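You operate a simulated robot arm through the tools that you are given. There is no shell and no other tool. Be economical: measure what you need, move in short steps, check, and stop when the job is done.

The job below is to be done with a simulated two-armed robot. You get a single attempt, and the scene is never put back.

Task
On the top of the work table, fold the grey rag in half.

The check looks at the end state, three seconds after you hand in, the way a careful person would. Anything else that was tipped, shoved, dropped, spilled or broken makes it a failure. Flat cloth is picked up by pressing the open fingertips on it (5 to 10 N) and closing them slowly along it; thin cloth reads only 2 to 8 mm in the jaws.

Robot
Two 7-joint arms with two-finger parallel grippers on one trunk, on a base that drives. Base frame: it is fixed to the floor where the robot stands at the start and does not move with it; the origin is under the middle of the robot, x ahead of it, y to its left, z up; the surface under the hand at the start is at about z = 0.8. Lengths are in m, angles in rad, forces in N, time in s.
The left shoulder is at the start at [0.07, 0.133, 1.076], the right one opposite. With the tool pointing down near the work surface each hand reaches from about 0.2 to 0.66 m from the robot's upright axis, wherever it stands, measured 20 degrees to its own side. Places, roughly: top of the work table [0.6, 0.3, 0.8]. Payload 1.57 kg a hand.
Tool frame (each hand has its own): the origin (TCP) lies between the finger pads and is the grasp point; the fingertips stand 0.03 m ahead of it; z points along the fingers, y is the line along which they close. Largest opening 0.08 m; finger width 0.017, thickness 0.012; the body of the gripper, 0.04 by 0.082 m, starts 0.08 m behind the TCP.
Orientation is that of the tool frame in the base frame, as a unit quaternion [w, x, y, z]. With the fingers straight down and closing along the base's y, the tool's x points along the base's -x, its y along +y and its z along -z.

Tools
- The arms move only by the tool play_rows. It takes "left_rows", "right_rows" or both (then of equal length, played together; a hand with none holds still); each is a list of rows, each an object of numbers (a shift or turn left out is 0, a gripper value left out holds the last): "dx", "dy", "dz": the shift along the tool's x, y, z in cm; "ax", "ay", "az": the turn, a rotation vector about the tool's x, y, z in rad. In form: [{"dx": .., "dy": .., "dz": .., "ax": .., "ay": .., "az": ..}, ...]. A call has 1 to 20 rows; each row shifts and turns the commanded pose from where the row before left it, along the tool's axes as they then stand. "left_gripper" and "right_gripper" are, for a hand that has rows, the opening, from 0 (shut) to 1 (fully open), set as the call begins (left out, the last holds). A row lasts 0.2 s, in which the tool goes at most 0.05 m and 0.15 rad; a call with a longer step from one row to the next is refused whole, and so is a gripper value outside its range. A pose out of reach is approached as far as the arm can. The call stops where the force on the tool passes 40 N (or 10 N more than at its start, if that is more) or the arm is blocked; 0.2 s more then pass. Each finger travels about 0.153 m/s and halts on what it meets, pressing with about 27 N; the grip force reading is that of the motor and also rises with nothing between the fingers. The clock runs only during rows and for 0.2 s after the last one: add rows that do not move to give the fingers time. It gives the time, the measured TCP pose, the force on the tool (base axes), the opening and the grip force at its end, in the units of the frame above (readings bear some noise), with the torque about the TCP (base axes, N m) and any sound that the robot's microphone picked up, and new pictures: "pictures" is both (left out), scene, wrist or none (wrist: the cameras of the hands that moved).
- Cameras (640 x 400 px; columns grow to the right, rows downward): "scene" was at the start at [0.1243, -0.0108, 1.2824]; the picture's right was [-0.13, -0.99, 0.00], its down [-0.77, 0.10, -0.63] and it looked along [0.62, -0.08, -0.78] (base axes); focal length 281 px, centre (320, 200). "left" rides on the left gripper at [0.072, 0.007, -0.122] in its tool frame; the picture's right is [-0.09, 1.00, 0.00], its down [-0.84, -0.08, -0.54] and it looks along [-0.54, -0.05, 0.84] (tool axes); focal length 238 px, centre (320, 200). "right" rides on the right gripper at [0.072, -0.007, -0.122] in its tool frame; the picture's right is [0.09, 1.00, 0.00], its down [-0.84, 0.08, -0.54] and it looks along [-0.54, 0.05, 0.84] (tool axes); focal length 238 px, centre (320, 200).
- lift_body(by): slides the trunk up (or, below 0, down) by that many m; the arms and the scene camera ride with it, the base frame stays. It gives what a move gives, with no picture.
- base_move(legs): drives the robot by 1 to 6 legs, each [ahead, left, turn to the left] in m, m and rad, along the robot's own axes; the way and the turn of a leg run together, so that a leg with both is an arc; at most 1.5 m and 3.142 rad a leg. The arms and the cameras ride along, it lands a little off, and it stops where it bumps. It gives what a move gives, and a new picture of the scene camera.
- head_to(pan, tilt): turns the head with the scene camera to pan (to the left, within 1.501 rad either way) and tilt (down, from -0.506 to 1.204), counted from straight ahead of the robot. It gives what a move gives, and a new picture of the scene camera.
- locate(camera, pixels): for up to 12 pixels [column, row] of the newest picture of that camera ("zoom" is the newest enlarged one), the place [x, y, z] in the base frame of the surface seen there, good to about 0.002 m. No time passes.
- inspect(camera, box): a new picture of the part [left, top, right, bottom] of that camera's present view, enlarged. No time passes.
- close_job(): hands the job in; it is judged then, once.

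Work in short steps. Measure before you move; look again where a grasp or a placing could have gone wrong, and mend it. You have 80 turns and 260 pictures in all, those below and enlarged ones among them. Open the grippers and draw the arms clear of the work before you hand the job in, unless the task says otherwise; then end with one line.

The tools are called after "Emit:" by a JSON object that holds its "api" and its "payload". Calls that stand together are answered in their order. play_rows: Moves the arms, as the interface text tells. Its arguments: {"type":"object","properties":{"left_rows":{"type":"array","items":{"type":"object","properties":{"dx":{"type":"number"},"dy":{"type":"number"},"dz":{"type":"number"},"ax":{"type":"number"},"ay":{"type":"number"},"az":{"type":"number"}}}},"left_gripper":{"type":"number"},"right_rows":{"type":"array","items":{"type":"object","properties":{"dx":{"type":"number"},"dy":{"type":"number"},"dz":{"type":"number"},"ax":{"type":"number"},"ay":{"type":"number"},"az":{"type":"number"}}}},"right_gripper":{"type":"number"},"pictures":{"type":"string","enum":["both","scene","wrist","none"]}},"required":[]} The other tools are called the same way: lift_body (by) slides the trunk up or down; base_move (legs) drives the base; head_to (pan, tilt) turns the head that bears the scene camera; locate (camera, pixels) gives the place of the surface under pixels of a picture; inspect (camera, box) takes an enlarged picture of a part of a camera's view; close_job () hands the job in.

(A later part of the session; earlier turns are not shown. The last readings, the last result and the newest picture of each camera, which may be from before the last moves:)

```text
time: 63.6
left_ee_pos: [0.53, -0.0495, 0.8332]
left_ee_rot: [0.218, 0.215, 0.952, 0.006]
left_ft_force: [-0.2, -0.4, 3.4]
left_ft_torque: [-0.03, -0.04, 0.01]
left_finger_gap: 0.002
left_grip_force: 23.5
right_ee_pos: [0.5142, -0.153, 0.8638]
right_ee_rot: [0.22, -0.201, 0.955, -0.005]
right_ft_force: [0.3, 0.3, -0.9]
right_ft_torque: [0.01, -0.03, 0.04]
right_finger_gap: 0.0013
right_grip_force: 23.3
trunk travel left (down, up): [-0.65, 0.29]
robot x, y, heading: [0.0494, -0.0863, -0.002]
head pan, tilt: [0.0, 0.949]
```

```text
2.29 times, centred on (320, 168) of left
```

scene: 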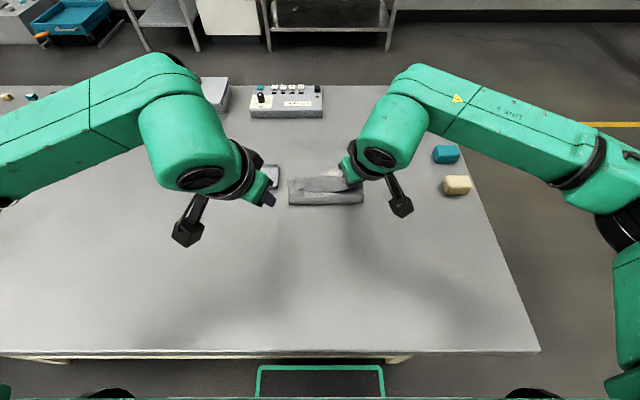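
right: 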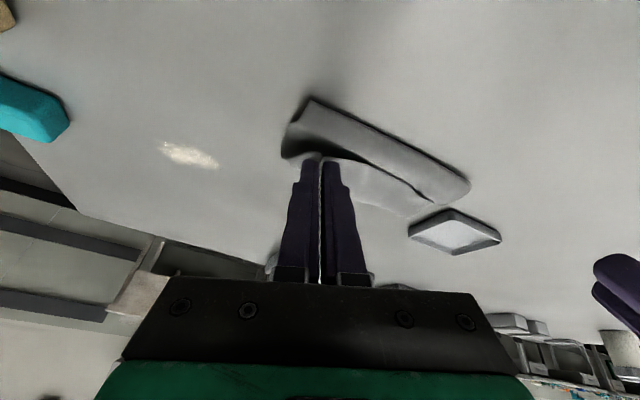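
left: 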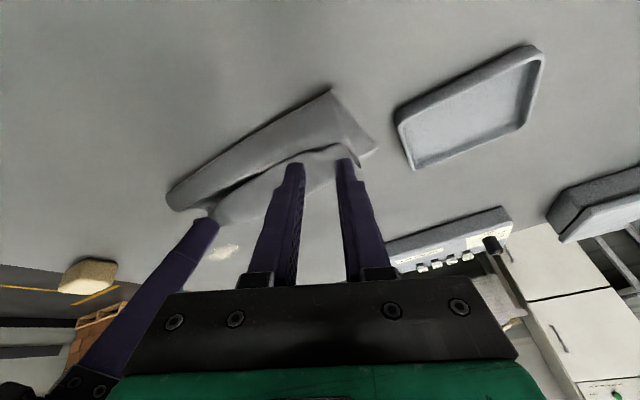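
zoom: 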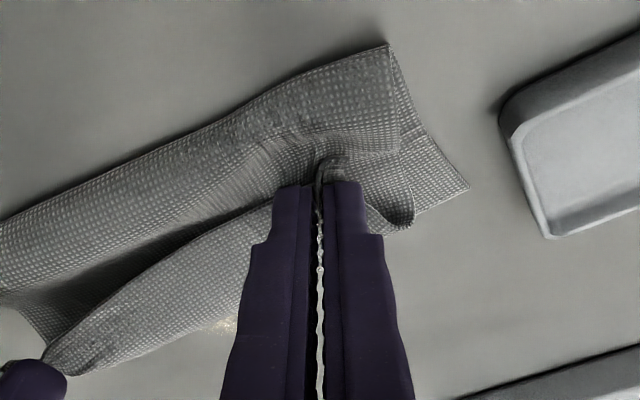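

Left now reads 2.0 mm. I lift both to the same height to verify it holds only the edge.

Emit:
{"api": "play_rows", "payload": {"left_rows": [{"dx": 0.109, "dy": -0.118, "dz": -0.728}, {"dx": 0.109, "dy": -0.118, "dz": -0.728}, {"dx": 0.109, "dy": -0.118, "dz": -0.728}, {"dx": 0.109, "dy": -0.118, "dz": -0.728}, {"dx": 0.109, "dy": -0.118, "dz": -0.728}, {}], "right_rows": [{"dx": -0.077, "dy": 0.008, "dz": -0.475}, {"dx": -0.077, "dy": 0.008, "dz": -0.475}, {"dx": -0.077, "dy": 0.008, "dz": -0.475}, {"dx": -0.077, "dy": 0.008, "dz": -0.475}, {"dx": -0.077, "dy": 0.008, "dz": -0.475}, {}]}}

Emit:
{"api": "inspect", "payload": {"camera": "scene", "box": [250, 150, 394, 240]}}

Emit:
{"api": "inspect", "payload": {"camera": "left", "box": [160, 80, 440, 255]}}

```text
time: 65.0
left_ee_pos: [0.5078, -0.0492, 0.8628]
left_ee_rot: [0.218, 0.216, 0.952, 0.005]
left_ft_force: [0.6, 0.3, 0.2]
left_ft_torque: [0.02, 0.0, 0.02]
left_finger_gap: 0.0018
left_grip_force: 23.2
right_ee_pos: [0.5067, -0.1515, 0.8871]
right_ee_rot: [0.22, -0.2, 0.955, -0.005]
right_ft_force: [0.1, 0.1, 0.0]
right_ft_torque: [-0.02, -0.02, -0.01]
right_finger_gap: 0.0015
right_grip_force: 22.8
trunk travel left (down, up): [-0.65, 0.29]
robot x, y, heading: [0.0525, -0.0823, -0.0]
head pan, tilt: [0.0, 0.949]
```

scene: 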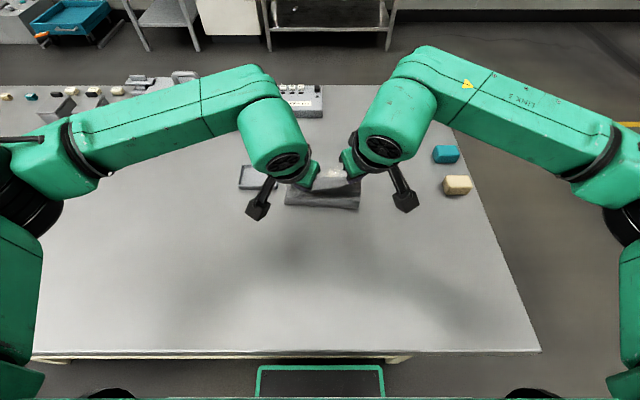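
right: 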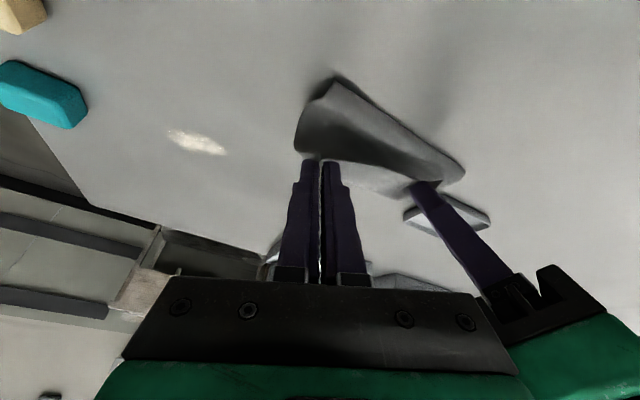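
left: 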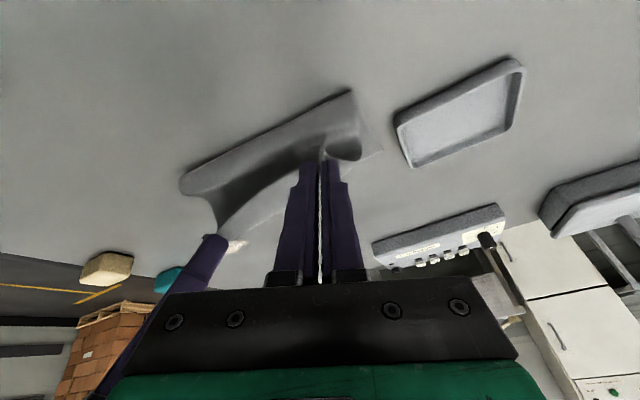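

```text
4.44 times, centred on (322, 195) of scene
```

zoom: 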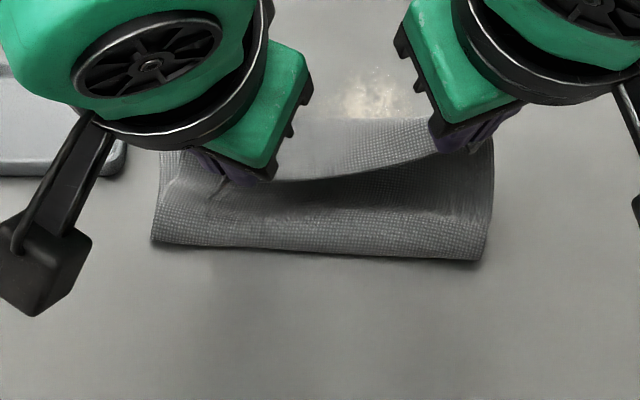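

```text
2.29 times, centred on (300, 168) of left
```

zoom: 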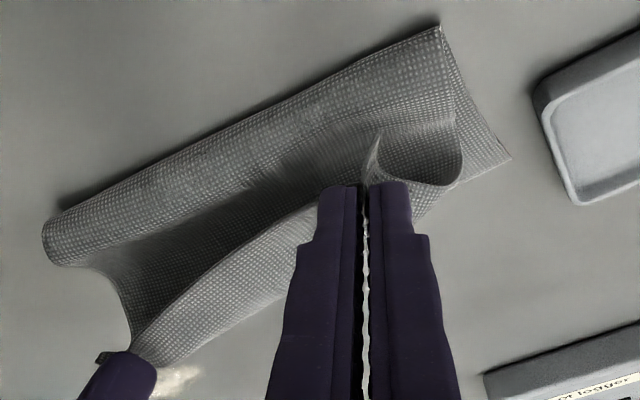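

Both hands hold the strip's edge and it opens like a trough. I retreat 4 cm at equal height to roll the hinge back, then rotate both hands 0.55 rad about the tips.

Emit:
{"api": "play_rows", "payload": {"left_rows": [{"dx": 0.567, "dy": -0.307, "dz": -0.517}, {"dx": 0.567, "dy": -0.307, "dz": -0.517}, {"dx": 0.567, "dy": -0.307, "dz": -0.517}, {"dx": 0.567, "dy": -0.307, "dz": -0.517}, {"dx": 0.567, "dy": -0.307, "dz": -0.517}, {"dx": -0.3, "dy": 0.13, "ax": 0.0454, "ay": 0.0998, "az": -0.0094}, {"dx": -0.3, "dy": 0.13, "ax": 0.0454, "ay": 0.0998, "az": -0.0094}, {"dx": -0.3, "dy": 0.13, "ax": 0.0454, "ay": 0.0998, "az": -0.0094}, {"dx": -0.3, "dy": 0.13, "ax": 0.0454, "ay": 0.0998, "az": -0.0094}, {"dx": -0.3, "dy": 0.13, "ax": 0.0454, "ay": 0.0998, "az": -0.0094}, {}], "right_rows": [{"dx": 0.777, "dy": 0.333, "dz": -0.084}, {"dx": 0.777, "dy": 0.333, "dz": -0.084}, {"dx": 0.777, "dy": 0.333, "dz": -0.084}, {"dx": 0.777, "dy": 0.333, "dz": -0.084}, {"dx": 0.777, "dy": 0.333, "dz": -0.084}, {"dx": -0.303, "dy": -0.128, "ax": -0.0425, "ay": 0.1011, "az": 0.0087}, {"dx": -0.303, "dy": -0.128, "ax": -0.0425, "ay": 0.1011, "az": 0.0087}, {"dx": -0.303, "dy": -0.128, "ax": -0.0425, "ay": 0.1011, "az": 0.0087}, {"dx": -0.303, "dy": -0.128, "ax": -0.0425, "ay": 0.1011, "az": 0.0087}, {"dx": -0.303, "dy": -0.128, "ax": -0.0425, "ay": 0.1011, "az": 0.0087}, {}]}}

Emit:
{"api": "inspect", "payload": {"camera": "scene", "box": [250, 150, 394, 240]}}

Emit:
{"api": "inspect", "payload": {"camera": "left", "box": [160, 80, 440, 255]}}

```text
time: 67.4
left_ee_pos: [0.4826, -0.0496, 0.8771]
left_ee_rot: [-0.049, 0.209, 0.975, -0.054]
left_ft_force: [0.9, 0.6, -0.2]
left_ft_torque: [0.02, 0.02, 0.0]
left_finger_gap: 0.0017
left_grip_force: 23.6
right_ee_pos: [0.4824, -0.1521, 0.8764]
right_ee_rot: [-0.047, -0.195, 0.979, 0.049]
right_ft_force: [1.0, 0.3, 0.4]
right_ft_torque: [0.0, -0.06, 0.01]
right_finger_gap: 0.0014
right_grip_force: 23.2
trunk travel left (down, up): [-0.65, 0.29]
robot x, y, heading: [0.0471, -0.0857, 0.003]
head pan, tilt: [0.0, 0.949]
```

scene: 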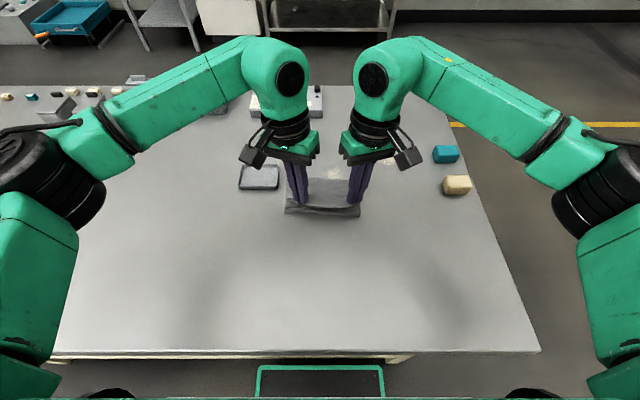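
right: 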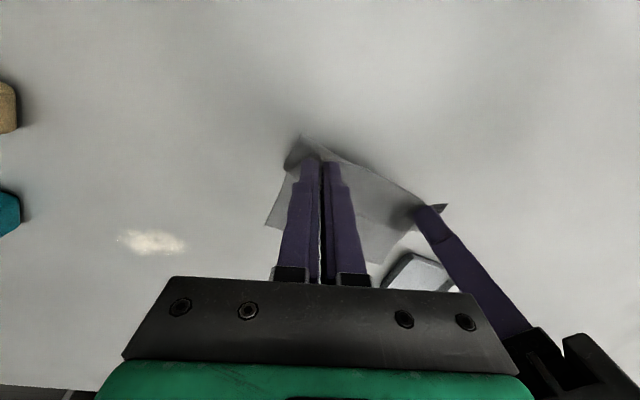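
left: 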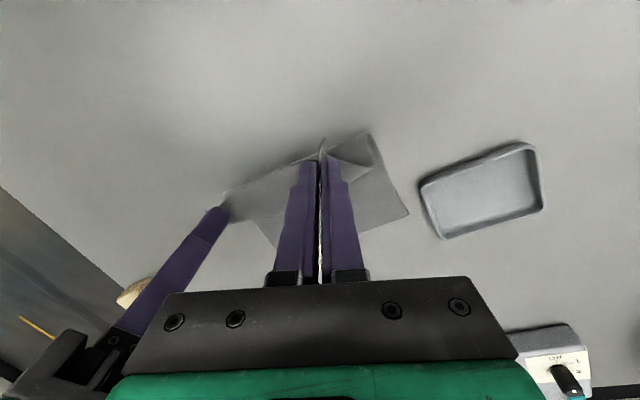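

```text
4.44 times, centred on (322, 195) of scene
```

zoom: 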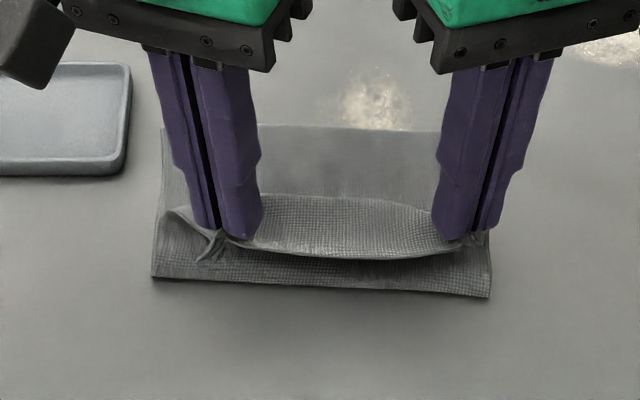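

```text
2.29 times, centred on (300, 168) of left
```

zoom: 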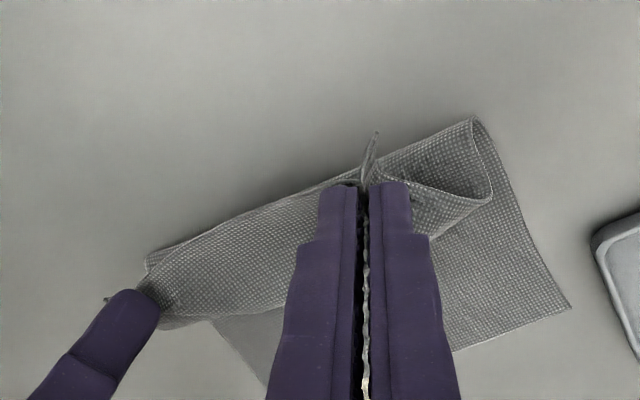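

Both hands hold the edge with little tail, and the hinge is back under the tips. I rotate another 0.4 rad here (reach allows it close in), then drive the base 3.5 cm forward to carry the edge forward at that tilt (crossbar is ~6 cm away).

Emit:
{"api": "play_rows", "payload": {"left_rows": [{"dx": -0.27, "dy": 0.12, "ax": 0.0413, "ay": 0.0907, "az": -0.0085}, {"dx": -0.27, "dy": 0.12, "ax": 0.0413, "ay": 0.0907, "az": -0.0085}, {"dx": -0.27, "dy": 0.12, "ax": 0.0413, "ay": 0.0907, "az": -0.0085}, {"dx": -0.27, "dy": 0.12, "ax": 0.0413, "ay": 0.0907, "az": -0.0085}, {}], "right_rows": [{"dx": -0.275, "dy": -0.116, "ax": -0.0386, "ay": 0.0919, "az": 0.0079}, {"dx": -0.275, "dy": -0.116, "ax": -0.0386, "ay": 0.0919, "az": 0.0079}, {"dx": -0.275, "dy": -0.116, "ax": -0.0386, "ay": 0.0919, "az": 0.0079}, {"dx": -0.275, "dy": -0.116, "ax": -0.0386, "ay": 0.0919, "az": 0.0079}, {}], "pictures": "none"}}

Emit:
{"api": "base_move", "payload": {"legs": [[0.035, 0, 0]]}}

Emit:
{"api": "inspect", "payload": {"camera": "scene", "box": [250, 150, 394, 240]}}

Emit:
{"api": "inspect", "payload": {"camera": "left", "box": [160, 80, 440, 255]}}

```text
time: 68.6
left_ee_pos: [0.4929, -0.0502, 0.8742]
left_ee_rot: [-0.242, 0.194, 0.946, -0.095]
left_ft_force: [0.4, 0.5, 0.0]
left_ft_torque: [-0.01, -0.05, -0.03]
left_finger_gap: 0.0018
left_grip_force: 23.6
right_ee_pos: [0.4943, -0.1512, 0.8733]
right_ee_rot: [-0.242, -0.182, 0.949, 0.087]
right_ft_force: [-0.5, -0.6, 0.3]
right_ft_torque: [-0.05, -0.07, 0.01]
right_finger_gap: 0.0015
right_grip_force: 22.4
trunk travel left (down, up): [-0.65, 0.29]
robot x, y, heading: [0.0479, -0.0836, 0.001]
head pan, tilt: [0.0, 0.949]
```

```text
time: 69.5
left_ee_pos: [0.518, -0.0484, 0.8712]
left_ee_rot: [-0.243, 0.192, 0.946, -0.094]
left_ft_force: [-0.1, -0.3, -0.5]
left_ft_torque: [0.03, 0.04, 0.03]
left_finger_gap: 0.0016
left_grip_force: 23.2
right_ee_pos: [0.5184, -0.1514, 0.8714]
right_ee_rot: [-0.243, -0.18, 0.949, 0.088]
right_ft_force: [-0.6, -0.6, -0.1]
right_ft_torque: [-0.02, 0.02, -0.02]
right_finger_gap: 0.0016
right_grip_force: 23.4
trunk travel left (down, up): [-0.65, 0.29]
robot x, y, heading: [0.0689, -0.085, -0.001]
head pan, tilt: [0.0, 0.949]
stopped in leg 1: the robot was blocked; the commanded pose is now the measured one
```

scene: 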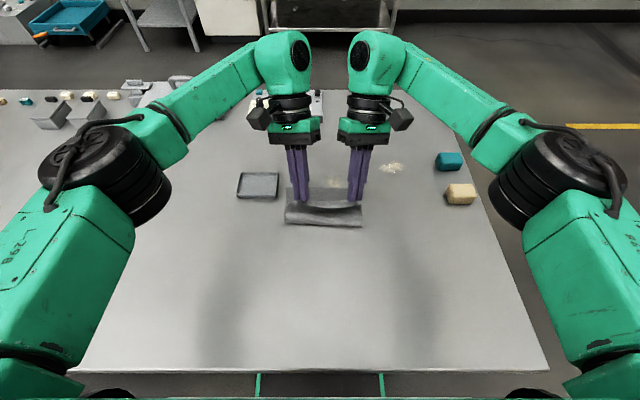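

```text
4.44 times, centred on (322, 195) of scene
```

zoom: 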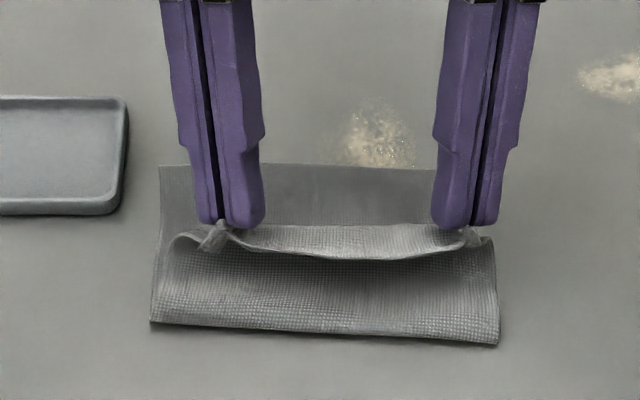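

```text
2.29 times, centred on (300, 168) of left
```

zoom: 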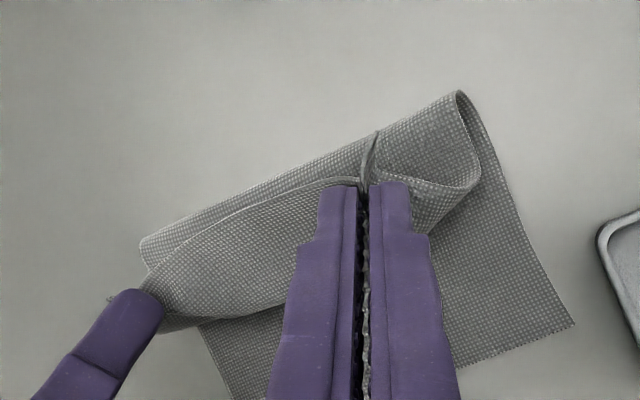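

The base stopped at x=0.069 against something low; nothing on the table moved visibly. I measure the hinge and far edge before the final forward move.

Emit:
{"api": "locate", "payload": {"camera": "scene", "pixels": [[285, 222], [320, 224], [361, 227], [287, 188], [330, 190], [350, 189], [255, 185], [455, 190]]}}

Emit:
{"api": "locate", "payload": {"camera": "left", "pixels": [[410, 221], [361, 121], [224, 188], [366, 160], [325, 139]]}}

```text
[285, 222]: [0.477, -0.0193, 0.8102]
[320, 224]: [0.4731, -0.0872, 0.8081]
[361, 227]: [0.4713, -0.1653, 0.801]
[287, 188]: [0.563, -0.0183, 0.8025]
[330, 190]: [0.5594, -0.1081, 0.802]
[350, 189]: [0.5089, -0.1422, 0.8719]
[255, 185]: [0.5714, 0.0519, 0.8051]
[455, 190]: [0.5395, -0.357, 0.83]
```

```text
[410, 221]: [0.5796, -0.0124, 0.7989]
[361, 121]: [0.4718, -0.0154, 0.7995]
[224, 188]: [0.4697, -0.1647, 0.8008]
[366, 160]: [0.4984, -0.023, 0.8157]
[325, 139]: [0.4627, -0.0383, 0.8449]
```

Hinge is at x≈0.473, far edge at ≈0.568, tray unmoved — well centred. I ease the tilt back 0.2 rad for reach and glide the edge forward and down.

Emit:
{"api": "play_rows", "payload": {"left_rows": [{"dx": 0.27, "dy": -0.12, "ax": -0.0413, "ay": -0.0907, "az": 0.0085}, {"dx": 0.27, "dy": -0.12, "ax": -0.0413, "ay": -0.0907, "az": 0.0085}, {"dx": -0.696, "dy": 0.324, "dz": 0.095}, {"dx": -0.696, "dy": 0.324, "dz": 0.095}, {"dx": -0.696, "dy": 0.324, "dz": 0.095}, {"dx": -0.696, "dy": 0.324, "dz": 0.095}, {"dx": -0.696, "dy": 0.324, "dz": 0.095}, {"dx": -0.696, "dy": 0.324, "dz": 0.095}, {}], "right_rows": [{"dx": 0.275, "dy": 0.116, "ax": 0.0386, "ay": -0.0919, "az": -0.0079}, {"dx": 0.275, "dy": 0.116, "ax": 0.0386, "ay": -0.0919, "az": -0.0079}, {"dx": -0.704, "dy": -0.309, "dz": 0.096}, {"dx": -0.704, "dy": -0.309, "dz": 0.096}, {"dx": -0.704, "dy": -0.309, "dz": 0.096}, {"dx": -0.704, "dy": -0.309, "dz": 0.096}, {"dx": -0.704, "dy": -0.309, "dz": 0.096}, {"dx": -0.704, "dy": -0.309, "dz": 0.096}, {}]}}

Emit:
{"api": "inspect", "payload": {"camera": "scene", "box": [250, 150, 394, 240]}}

Emit:
{"api": "inspect", "payload": {"camera": "left", "box": [160, 80, 440, 255]}}

```text
time: 71.5
left_ee_pos: [0.5528, -0.0487, 0.8561]
left_ee_rot: [-0.146, 0.201, 0.966, -0.075]
left_ft_force: [0.7, 0.5, 0.4]
left_ft_torque: [-0.03, -0.02, -0.02]
left_finger_gap: 0.0018
left_grip_force: 23.3
right_ee_pos: [0.5531, -0.1517, 0.8571]
right_ee_rot: [-0.145, -0.189, 0.969, 0.069]
right_ft_force: [0.3, 0.1, 0.4]
right_ft_torque: [-0.03, -0.02, 0.0]
right_finger_gap: 0.0014
right_grip_force: 23.0
trunk travel left (down, up): [-0.65, 0.29]
robot x, y, heading: [0.0743, -0.0889, -0.003]
head pan, tilt: [0.0, 0.949]
```

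scene: 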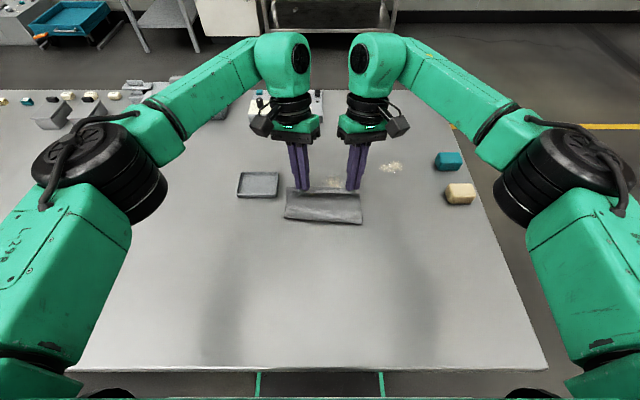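
right: 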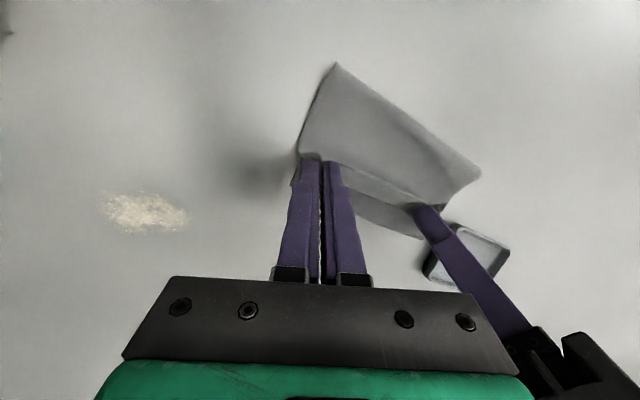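
left: 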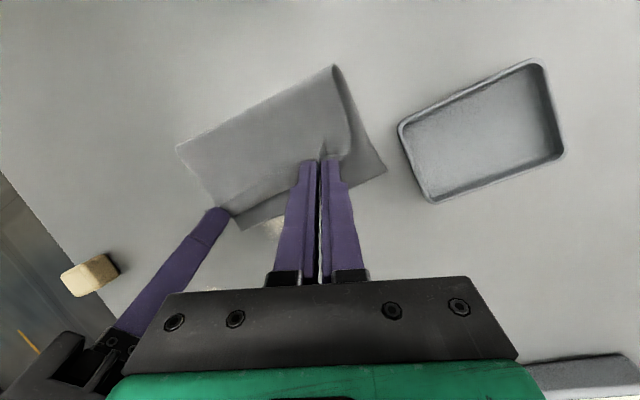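

```text
4.44 times, centred on (322, 195) of scene
```

zoom: 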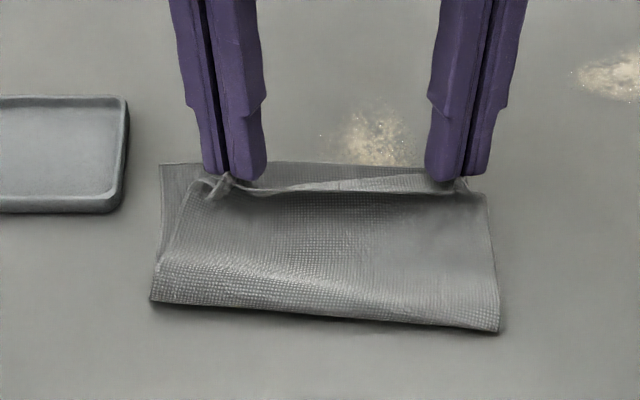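

```text
2.29 times, centred on (300, 168) of left
```

zoom: 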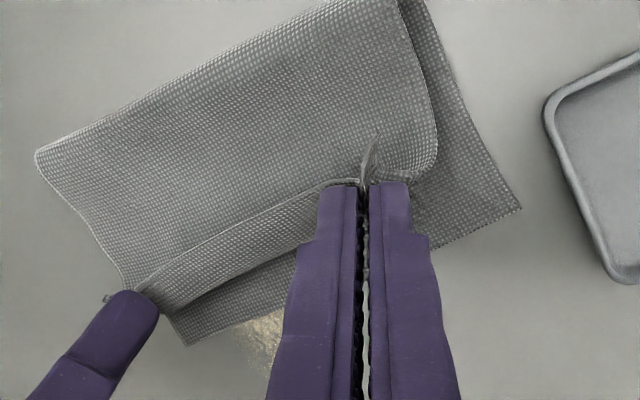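

The top layer is nearly laid; only a ~1.2 cm lip remains turned. I continue 2 cm forward and 0.8 cm down.

Emit:
{"api": "play_rows", "payload": {"left_rows": [{"dx": -0.488, "dy": 0.225, "dz": 0.034}, {"dx": -0.488, "dy": 0.225, "dz": 0.034}, {"dx": -0.488, "dy": 0.225, "dz": 0.034}, {"dx": -0.488, "dy": 0.225, "dz": 0.034}, {}], "right_rows": [{"dx": -0.494, "dy": -0.214, "dz": 0.035}, {"dx": -0.494, "dy": -0.214, "dz": 0.035}, {"dx": -0.494, "dy": -0.214, "dz": 0.035}, {"dx": -0.494, "dy": -0.214, "dz": 0.035}, {}], "pictures": "none"}}

Emit:
{"api": "inspect", "payload": {"camera": "scene", "box": [250, 150, 394, 240]}}

Emit:
{"api": "inspect", "payload": {"camera": "left", "box": [160, 50, 440, 225]}}

Emit:
{"api": "inspect", "payload": {"camera": "right", "box": [200, 50, 520, 250]}}

```text
time: 72.7
left_ee_pos: [0.5575, -0.049, 0.8539]
left_ee_rot: [-0.145, 0.201, 0.966, -0.075]
left_ft_force: [-0.5, 0.6, 0.3]
left_ft_torque: [-0.01, -0.03, 0.03]
left_finger_gap: 0.002
left_grip_force: 23.7
left hand out of reach, approached as far as the arm can: row 2, 3, 4
right_ee_pos: [0.5606, -0.1528, 0.8519]
right_ee_rot: [-0.144, -0.188, 0.969, 0.07]
right_ft_force: [0.6, -0.3, 0.4]
right_ft_torque: [-0.01, -0.01, 0.01]
right_finger_gap: 0.0015
right_grip_force: 23.6
right hand out of reach, approached as far as the arm can: row 3, 4
trunk travel left (down, up): [-0.65, 0.29]
robot x, y, heading: [0.0682, -0.086, -0.001]
head pan, tilt: [0.0, 0.949]
```

```text
4.44 times, centred on (322, 195) of scene
```

zoom: 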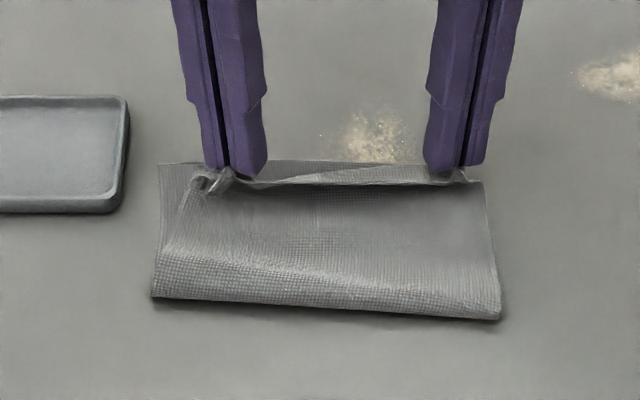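

```text
2.29 times, centred on (300, 138) of left
```

zoom: 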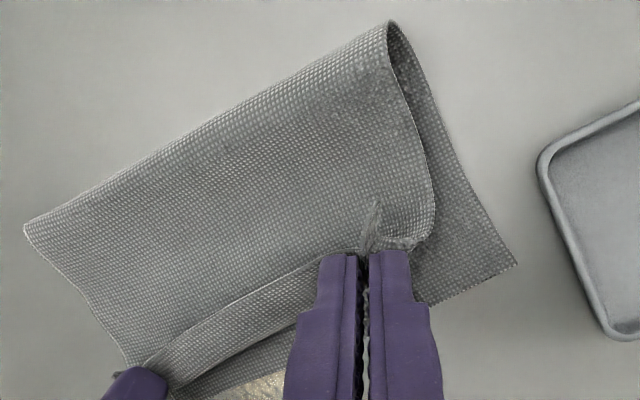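

```text
2.00 times, centred on (360, 150) of right
```

zoom: 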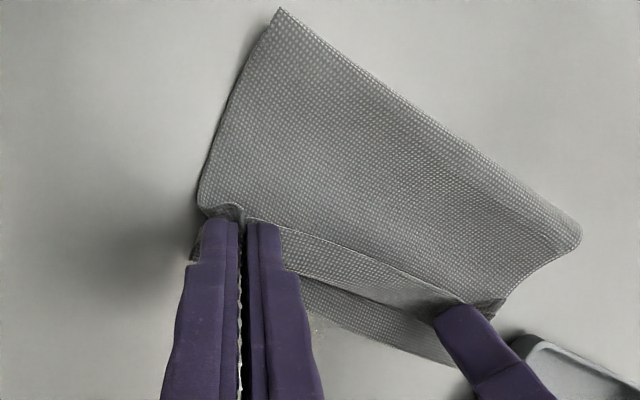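

Arms reach their limit at this tilt with tips at x≈0.55. I reduce tilt by 0.2 rad about the tips and go the last 1.5 cm forward and 0.7 cm down.

Emit:
{"api": "play_rows", "payload": {"left_rows": [{"dx": 0.27, "dy": -0.12, "ax": -0.0413, "ay": -0.0907, "az": 0.0085}, {"dx": 0.27, "dy": -0.12, "ax": -0.0413, "ay": -0.0907, "az": 0.0085}, {"dx": -0.47, "dy": 0.23, "dz": 0.169}, {"dx": -0.47, "dy": 0.23, "dz": 0.169}, {"dx": -0.47, "dy": 0.23, "dz": 0.169}, {}], "right_rows": [{"dx": 0.275, "dy": 0.116, "ax": 0.0386, "ay": -0.0919, "az": -0.0079}, {"dx": 0.275, "dy": 0.116, "ax": 0.0386, "ay": -0.0919, "az": -0.0079}, {"dx": -0.477, "dy": -0.219, "dz": 0.17}, {"dx": -0.477, "dy": -0.219, "dz": 0.17}, {"dx": -0.477, "dy": -0.219, "dz": 0.17}, {}], "pictures": "none"}}

Emit:
{"api": "inspect", "payload": {"camera": "scene", "box": [250, 150, 394, 240]}}

Emit:
{"api": "inspect", "payload": {"camera": "left", "box": [160, 50, 440, 225]}}

```text
time: 74.1
left_ee_pos: [0.5663, -0.0498, 0.8482]
left_ee_rot: [-0.048, 0.207, 0.976, -0.053]
left_ft_force: [-0.1, 1.0, -0.9]
left_ft_torque: [-0.03, -0.01, 0.0]
left_finger_gap: 0.0016
left_grip_force: 23.7
right_ee_pos: [0.5715, -0.1527, 0.8473]
right_ee_rot: [-0.047, -0.195, 0.978, 0.05]
right_ft_force: [0.0, 0.1, 0.2]
right_ft_torque: [0.0, 0.03, 0.0]
right_finger_gap: 0.0016
right_grip_force: 23.4
trunk travel left (down, up): [-0.65, 0.29]
robot x, y, heading: [0.0713, -0.0835, 0.002]
head pan, tilt: [0.0, 0.949]
```

```text
4.44 times, centred on (322, 195) of scene
```

zoom: 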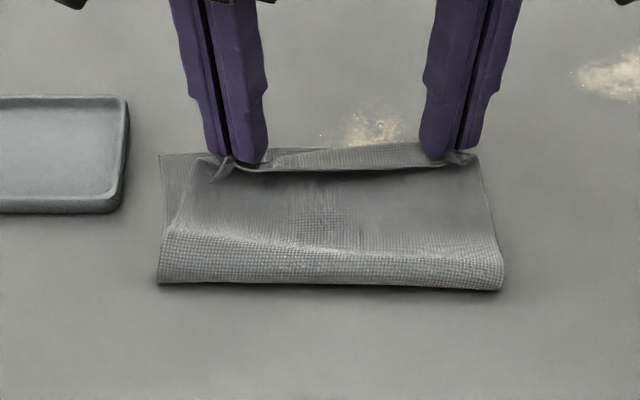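

```text
2.29 times, centred on (300, 138) of left
```

zoom: 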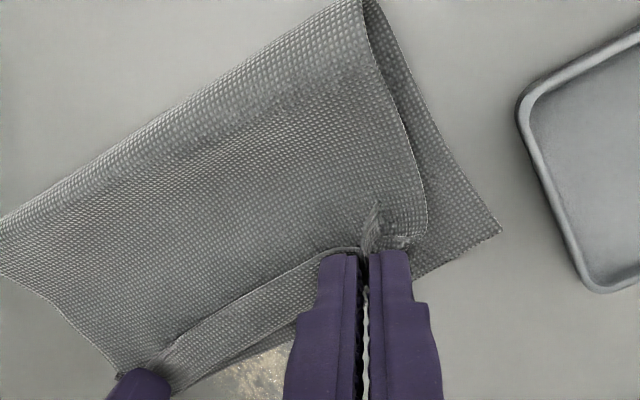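

The hinge crept to ≈0.485 and a ~1.3 cm lip persists. I retreat 1 cm and lower 5 mm to let the hinge roll back, then release by opening modestly and lift slowly straight up.

Emit:
{"api": "play_rows", "payload": {"left_rows": [{"dx": 0.43, "dy": -0.14, "dz": 0.29}, {"dx": 0.43, "dy": -0.14, "dz": 0.29}, {}], "right_rows": [{"dx": 0.53, "dy": 0.2, "dz": 0.3}, {"dx": 0.53, "dy": 0.2, "dz": 0.3}, {}], "pictures": "none"}}

Emit:
{"api": "play_rows", "payload": {"left_rows": [{}, {}, {"dz": -0.4, "ax": -0.0413, "ay": -0.0907, "az": 0.0085}, {"dz": -0.8, "ax": -0.0413, "ay": -0.0907, "az": 0.0085}, {"dz": -1, "ax": -0.0413, "ay": -0.0907, "az": 0.0085}, {"dz": -1.5, "dx": 0.5}, {"dz": -1.5, "dx": 1}, {"dz": -1.5, "dx": 1}, {}], "right_rows": [{}, {}, {"dz": -0.4, "ax": 0.0386, "ay": -0.0919, "az": -0.0079}, {"dz": -0.8, "ax": 0.0386, "ay": -0.0919, "az": -0.0079}, {"dz": -1, "ax": 0.0386, "ay": -0.0919, "az": -0.0079}, {"dz": -1.5, "dx": 0.5}, {"dz": -1.5, "dx": 1}, {"dz": -1.5, "dx": 1}, {}], "left_gripper": 0.15, "right_gripper": 0.15}}

Emit:
{"api": "inspect", "payload": {"camera": "scene", "box": [260, 160, 388, 240]}}

Emit:
{"api": "inspect", "payload": {"camera": "left", "box": [160, 50, 440, 225]}}

```text
time: 74.9
left_ee_pos: [0.5563, -0.0483, 0.8434]
left_ee_rot: [-0.049, 0.208, 0.975, -0.054]
left_ft_force: [0.1, -0.2, -0.9]
left_ft_torque: [0.01, -0.03, -0.01]
left_finger_gap: 0.0017
left_grip_force: 23.1
right_ee_pos: [0.5601, -0.1514, 0.8434]
right_ee_rot: [-0.047, -0.194, 0.979, 0.051]
right_ft_force: [-0.6, 0.4, -0.1]
right_ft_torque: [-0.01, 0.0, 0.01]
right_finger_gap: 0.0013
right_grip_force: 23.6
trunk travel left (down, up): [-0.65, 0.29]
robot x, y, heading: [0.0727, -0.0846, 0.004]
head pan, tilt: [0.0, 0.949]
```

```text
time: 76.9
left_ee_pos: [0.5275, -0.0336, 0.9048]
left_ee_rot: [0.098, 0.214, 0.972, -0.022]
left_ft_force: [-0.4, 0.1, 0.2]
left_ft_torque: [-0.02, 0.0, -0.02]
left_finger_gap: 0.0121
left_grip_force: 0.0
right_ee_pos: [0.5287, -0.1685, 0.9012]
right_ee_rot: [0.099, -0.199, 0.975, 0.021]
right_ft_force: [-0.6, 0.0, 0.2]
right_ft_torque: [0.0, 0.03, -0.03]
right_finger_gap: 0.0123
right_grip_force: 0.0
trunk travel left (down, up): [-0.65, 0.29]
robot x, y, heading: [0.0744, -0.0876, 0.001]
head pan, tilt: [0.0, 0.949]
```

scene: 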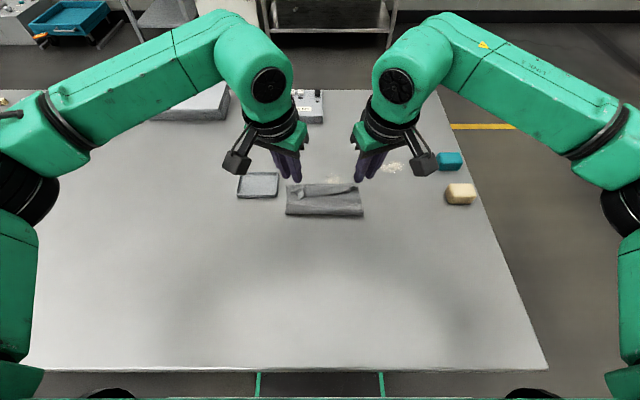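
right: 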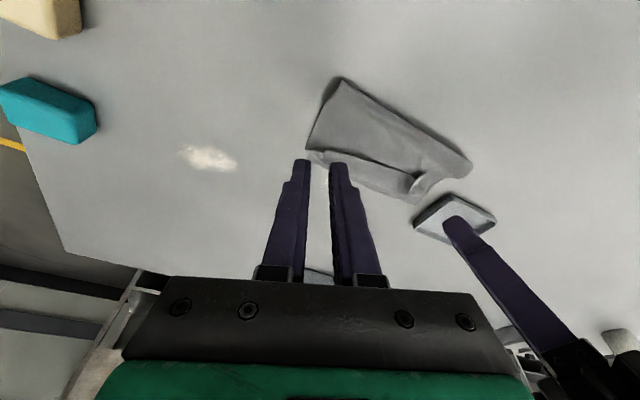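
left: 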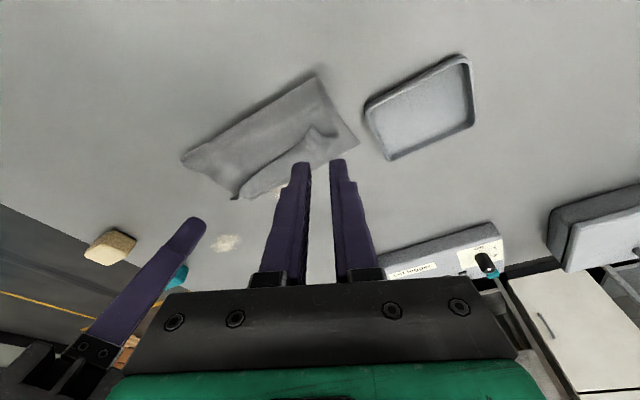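

```text
5.00 times, centred on (324, 200) of scene
```

zoom: 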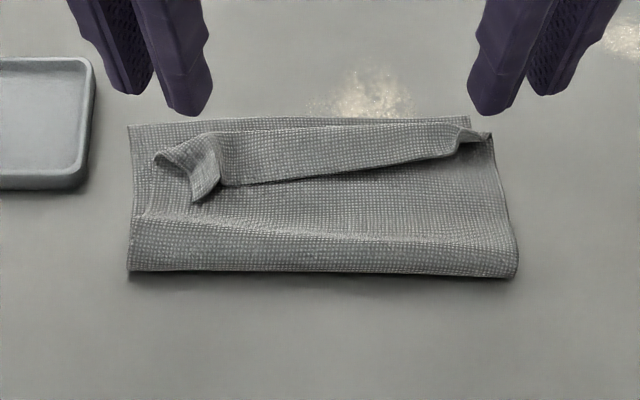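

```text
2.29 times, centred on (300, 138) of left
```

zoom: 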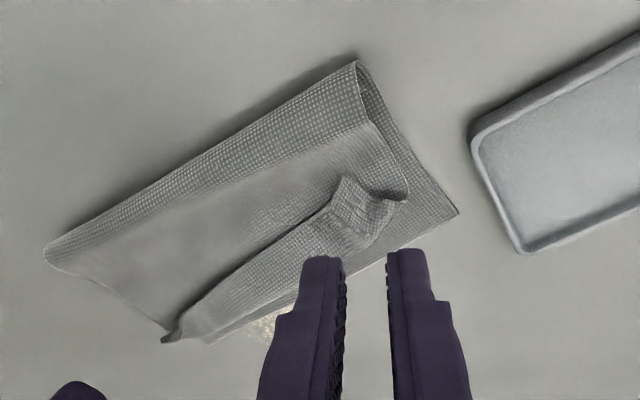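

The rag is now folded with just a ~1.5–2.5 cm lip turned back along the far side. I measure the lip edge and surface heights for a brushing pass.

Emit:
{"api": "inspect", "payload": {"camera": "scene", "box": [280, 175, 368, 230]}}

Emit:
{"api": "locate", "payload": {"camera": "scene", "pixels": [[304, 197], [298, 198], [310, 196], [325, 195], [340, 192], [351, 189], [325, 205], [325, 200], [325, 187], [286, 214], [362, 215], [286, 186]]}}

```text
7.27 times, centred on (324, 202) of scene
```

zoom: 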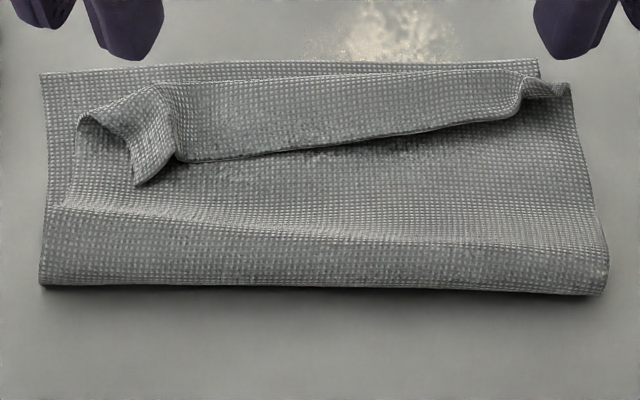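

```text
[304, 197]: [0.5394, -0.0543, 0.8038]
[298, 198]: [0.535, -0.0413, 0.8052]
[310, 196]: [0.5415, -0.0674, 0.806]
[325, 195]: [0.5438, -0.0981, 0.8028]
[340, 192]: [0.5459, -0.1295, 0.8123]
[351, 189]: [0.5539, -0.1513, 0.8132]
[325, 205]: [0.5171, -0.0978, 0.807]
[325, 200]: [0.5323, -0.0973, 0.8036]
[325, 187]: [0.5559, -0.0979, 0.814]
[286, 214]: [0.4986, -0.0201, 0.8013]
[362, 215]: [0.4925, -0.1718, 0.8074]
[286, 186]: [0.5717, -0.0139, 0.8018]
```

The lip edge stands ~7 mm above the layer below at x≈0.54. I close both grippers and set the fingertips just behind the lip at x≈0.52, y −0.05 and −0.145, lightly above the top layer.

Emit:
{"api": "play_rows", "payload": {"left_rows": [{"dx": 0.38, "dy": -0.364, "dz": 1.278}, {"dx": 0.38, "dy": -0.364, "dz": 1.278}, {"dx": 0.38, "dy": -0.364, "dz": 1.278}, {"dx": 0.38, "dy": -0.364, "dz": 1.278}, {"dx": 0.38, "dy": -0.364, "dz": 1.278}, {}], "right_rows": [{"dx": 0.338, "dy": 0.5, "dz": 1.212}, {"dx": 0.338, "dy": 0.5, "dz": 1.212}, {"dx": 0.338, "dy": 0.5, "dz": 1.212}, {"dx": 0.338, "dy": 0.5, "dz": 1.212}, {"dx": 0.338, "dy": 0.5, "dz": 1.212}, {}], "left_gripper": 0, "right_gripper": 0, "pictures": "none"}}

Emit:
{"api": "inspect", "payload": {"camera": "left", "box": [160, 80, 440, 255]}}

Emit:
{"api": "inspect", "payload": {"camera": "right", "box": [200, 80, 480, 255]}}

```text
time: 78.3
left_ee_pos: [0.5129, -0.0458, 0.8372]
left_ee_rot: [0.097, 0.214, 0.972, -0.022]
left_ft_force: [0.6, 0.5, -0.7]
left_ft_torque: [-0.03, 0.01, 0.01]
left_finger_gap: 0.0
left_grip_force: 21.2
right_ee_pos: [0.5153, -0.1452, 0.8405]
right_ee_rot: [0.1, -0.2, 0.975, 0.02]
right_ft_force: [0.2, -0.4, 0.0]
right_ft_torque: [-0.06, 0.03, 0.0]
right_finger_gap: 0.0
right_grip_force: 21.6
trunk travel left (down, up): [-0.65, 0.29]
robot x, y, heading: [0.0715, -0.0868, -0.003]
head pan, tilt: [0.0, 0.949]
```

```text
2.29 times, centred on (300, 168) of left
```

zoom: 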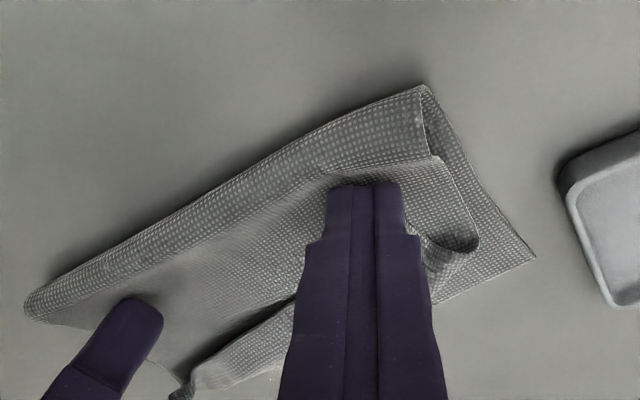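

```text
2.29 times, centred on (340, 168) of right
```

zoom: 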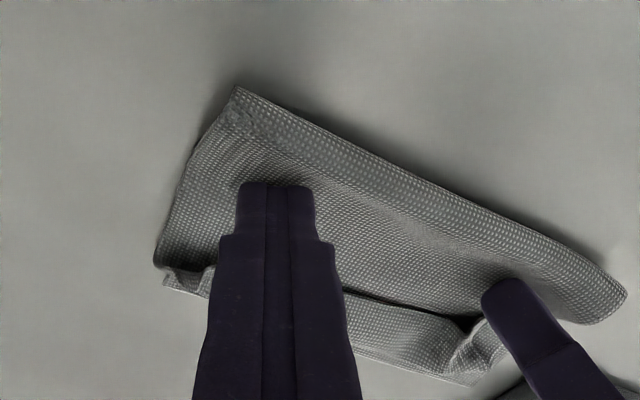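

Both fingertips are behind the lip. I sweep 4 cm forward, rising 3 mm, and look.

Emit:
{"api": "play_rows", "payload": {"left_rows": [{"dx": -0.588, "dy": 0.273, "dz": 0.068}, {"dx": -0.588, "dy": 0.273, "dz": 0.068}, {"dx": -0.588, "dy": 0.273, "dz": 0.068}, {"dx": -0.588, "dy": 0.273, "dz": 0.068}, {"dx": -0.588, "dy": 0.273, "dz": 0.068}, {"dx": -0.588, "dy": 0.273, "dz": 0.068}, {}], "right_rows": [{"dx": -0.594, "dy": -0.26, "dz": 0.069}, {"dx": -0.594, "dy": -0.26, "dz": 0.069}, {"dx": -0.594, "dy": -0.26, "dz": 0.069}, {"dx": -0.594, "dy": -0.26, "dz": 0.069}, {"dx": -0.594, "dy": -0.26, "dz": 0.069}, {"dx": -0.594, "dy": -0.26, "dz": 0.069}, {}], "pictures": "none"}}

Emit:
{"api": "inspect", "payload": {"camera": "left", "box": [160, 50, 440, 225]}}

Emit:
{"api": "inspect", "payload": {"camera": "right", "box": [200, 50, 480, 225]}}

Emit:
{"api": "inspect", "payload": {"camera": "scene", "box": [260, 160, 388, 240]}}

```text
time: 79.9
left_ee_pos: [0.5515, -0.0465, 0.8404]
left_ee_rot: [0.097, 0.213, 0.972, -0.021]
left_ft_force: [0.2, -0.4, 0.0]
left_ft_torque: [0.0, -0.02, -0.01]
left_finger_gap: 0.0
left_grip_force: 21.3
right_ee_pos: [0.5539, -0.1465, 0.8431]
right_ee_rot: [0.1, -0.2, 0.975, 0.021]
right_ft_force: [0.7, 0.3, -0.5]
right_ft_torque: [0.0, -0.03, -0.02]
right_finger_gap: 0.0001
right_grip_force: 21.3
trunk travel left (down, up): [-0.65, 0.29]
robot x, y, heading: [0.0723, -0.0859, 0.003]
head pan, tilt: [0.0, 0.949]
```

```text
2.29 times, centred on (300, 138) of left
```

zoom: 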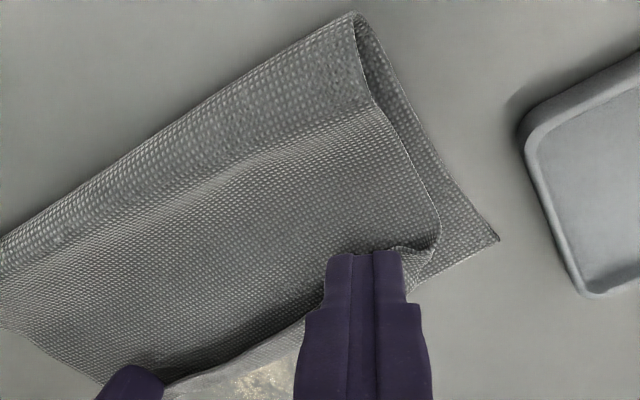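

```text
2.29 times, centred on (340, 138) of right
```

zoom: 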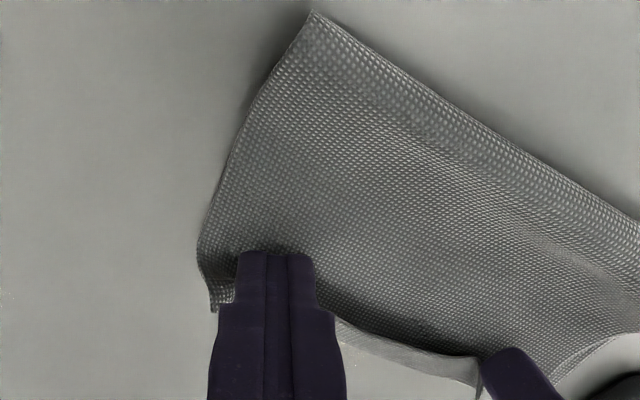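

```text
5.00 times, centred on (324, 200) of scene
```

zoom: 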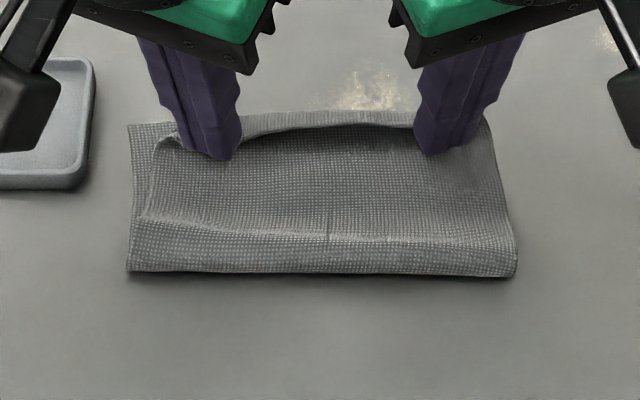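

The lip is turning up and forward ahead of the fingers while the hinge stays. I continue the sweep 3.5 cm.

Emit:
{"api": "play_rows", "payload": {"left_rows": [{"dx": -0.588, "dy": 0.273, "dz": 0.068}, {"dx": -0.588, "dy": 0.273, "dz": 0.068}, {"dx": -0.588, "dy": 0.273, "dz": 0.068}, {"dx": -0.588, "dy": 0.273, "dz": 0.068}, {"dx": -0.588, "dy": 0.273, "dz": 0.068}, {}], "right_rows": [{"dx": -0.594, "dy": -0.26, "dz": 0.069}, {"dx": -0.594, "dy": -0.26, "dz": 0.069}, {"dx": -0.594, "dy": -0.26, "dz": 0.069}, {"dx": -0.594, "dy": -0.26, "dz": 0.069}, {"dx": -0.594, "dy": -0.26, "dz": 0.069}, {}], "pictures": "none"}}

Emit:
{"api": "inspect", "payload": {"camera": "left", "box": [160, 50, 440, 225]}}

Emit:
{"api": "inspect", "payload": {"camera": "scene", "box": [260, 160, 388, 240]}}

```text
time: 81.3
left_ee_pos: [0.5857, -0.0476, 0.8424]
left_ee_rot: [0.099, 0.214, 0.972, -0.021]
left_ft_force: [0.1, -0.4, 0.3]
left_ft_torque: [-0.02, -0.01, -0.02]
left_finger_gap: 0.0002
left_grip_force: 21.0
right_ee_pos: [0.5857, -0.1464, 0.846]
right_ee_rot: [0.1, -0.199, 0.975, 0.02]
right_ft_force: [0.0, 0.1, -0.5]
right_ft_torque: [0.01, 0.01, 0.01]
right_finger_gap: 0.0
right_grip_force: 21.4
trunk travel left (down, up): [-0.65, 0.29]
robot x, y, heading: [0.0692, -0.0862, 0.001]
head pan, tilt: [0.0, 0.949]
```

```text
2.29 times, centred on (300, 138) of left
```

zoom: 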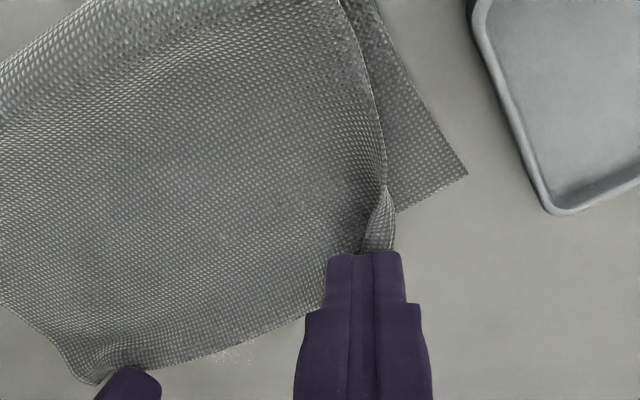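

```text
5.00 times, centred on (324, 200) of scene
```

zoom: 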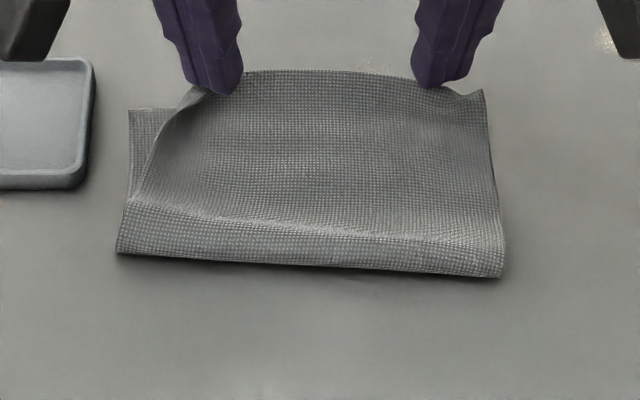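

The lip has flipped forward. I raise the hands straight up and back off to view the result.

Emit:
{"api": "play_rows", "payload": {"left_rows": [{"dx": -0.2, "dz": -0.9}, {"dx": -0.3, "dz": -1.5}, {"dx": -0.3, "dz": -1.5}, {"dx": 0.5, "dz": -1.5}, {"dx": 2, "dz": -1.5}, {"dx": 3, "dz": -1.5}, {"dx": 3, "dz": -1}, {}], "right_rows": [{"dx": -0.2, "dz": -0.9}, {"dx": -0.3, "dz": -1.5}, {"dx": -0.3, "dz": -1.5}, {"dx": 0.5, "dz": -1.5}, {"dx": 2, "dz": -1.5}, {"dx": 3, "dz": -1.5}, {"dx": 3, "dz": -1}, {}], "pictures": "scene"}}

Emit:
{"api": "inspect", "payload": {"camera": "scene", "box": [260, 160, 388, 240]}}

Emit:
{"api": "locate", "payload": {"camera": "zoom", "pixels": [[130, 112], [133, 170], [118, 252], [310, 265], [502, 275], [484, 92], [190, 95], [250, 75], [320, 75], [400, 80], [300, 150], [300, 220]]}}

```text
time: 83.1
left_ee_pos: [0.4999, -0.0071, 0.9226]
left_ee_rot: [0.098, 0.213, 0.972, -0.022]
left_ft_force: [0.1, 0.2, -0.3]
left_ft_torque: [-0.02, 0.01, -0.01]
left_finger_gap: 0.0
left_grip_force: 22.1
right_ee_pos: [0.4993, -0.184, 0.922]
right_ee_rot: [0.099, -0.199, 0.975, 0.02]
right_ft_force: [-0.1, 0.0, 0.4]
right_ft_torque: [0.02, -0.02, -0.01]
right_finger_gap: 0.0
right_grip_force: 21.1
trunk travel left (down, up): [-0.65, 0.29]
robot x, y, heading: [0.0731, -0.0861, -0.0]
head pan, tilt: [0.0, 0.949]
```

scene: 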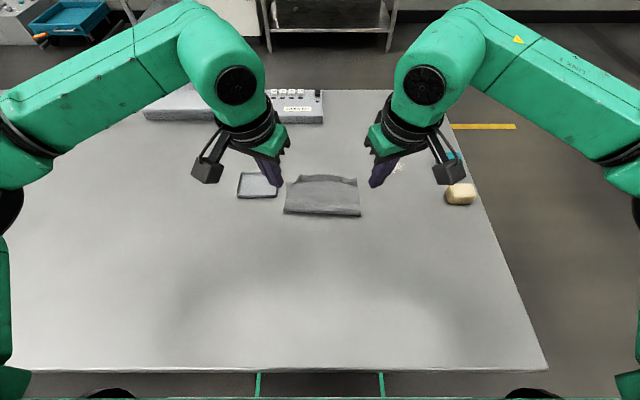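

```text
5.00 times, centred on (324, 200) of scene
```

zoom: 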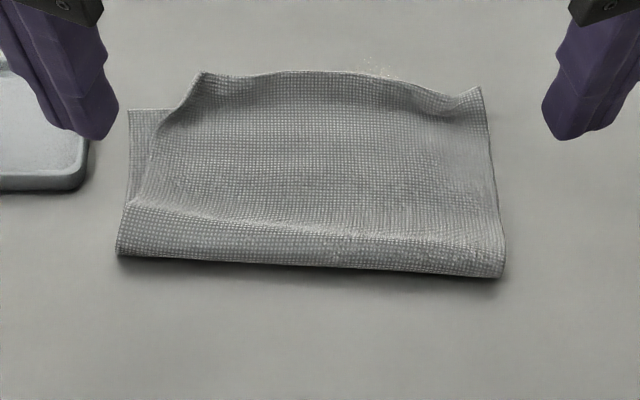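

```text
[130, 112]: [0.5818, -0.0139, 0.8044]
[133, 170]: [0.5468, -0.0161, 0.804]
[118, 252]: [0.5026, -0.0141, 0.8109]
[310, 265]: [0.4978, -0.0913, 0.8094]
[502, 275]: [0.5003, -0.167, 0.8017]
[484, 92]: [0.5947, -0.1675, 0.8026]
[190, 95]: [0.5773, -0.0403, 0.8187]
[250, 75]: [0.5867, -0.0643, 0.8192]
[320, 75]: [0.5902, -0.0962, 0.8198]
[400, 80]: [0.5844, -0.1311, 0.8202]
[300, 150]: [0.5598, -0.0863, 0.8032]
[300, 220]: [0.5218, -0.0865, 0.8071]
```

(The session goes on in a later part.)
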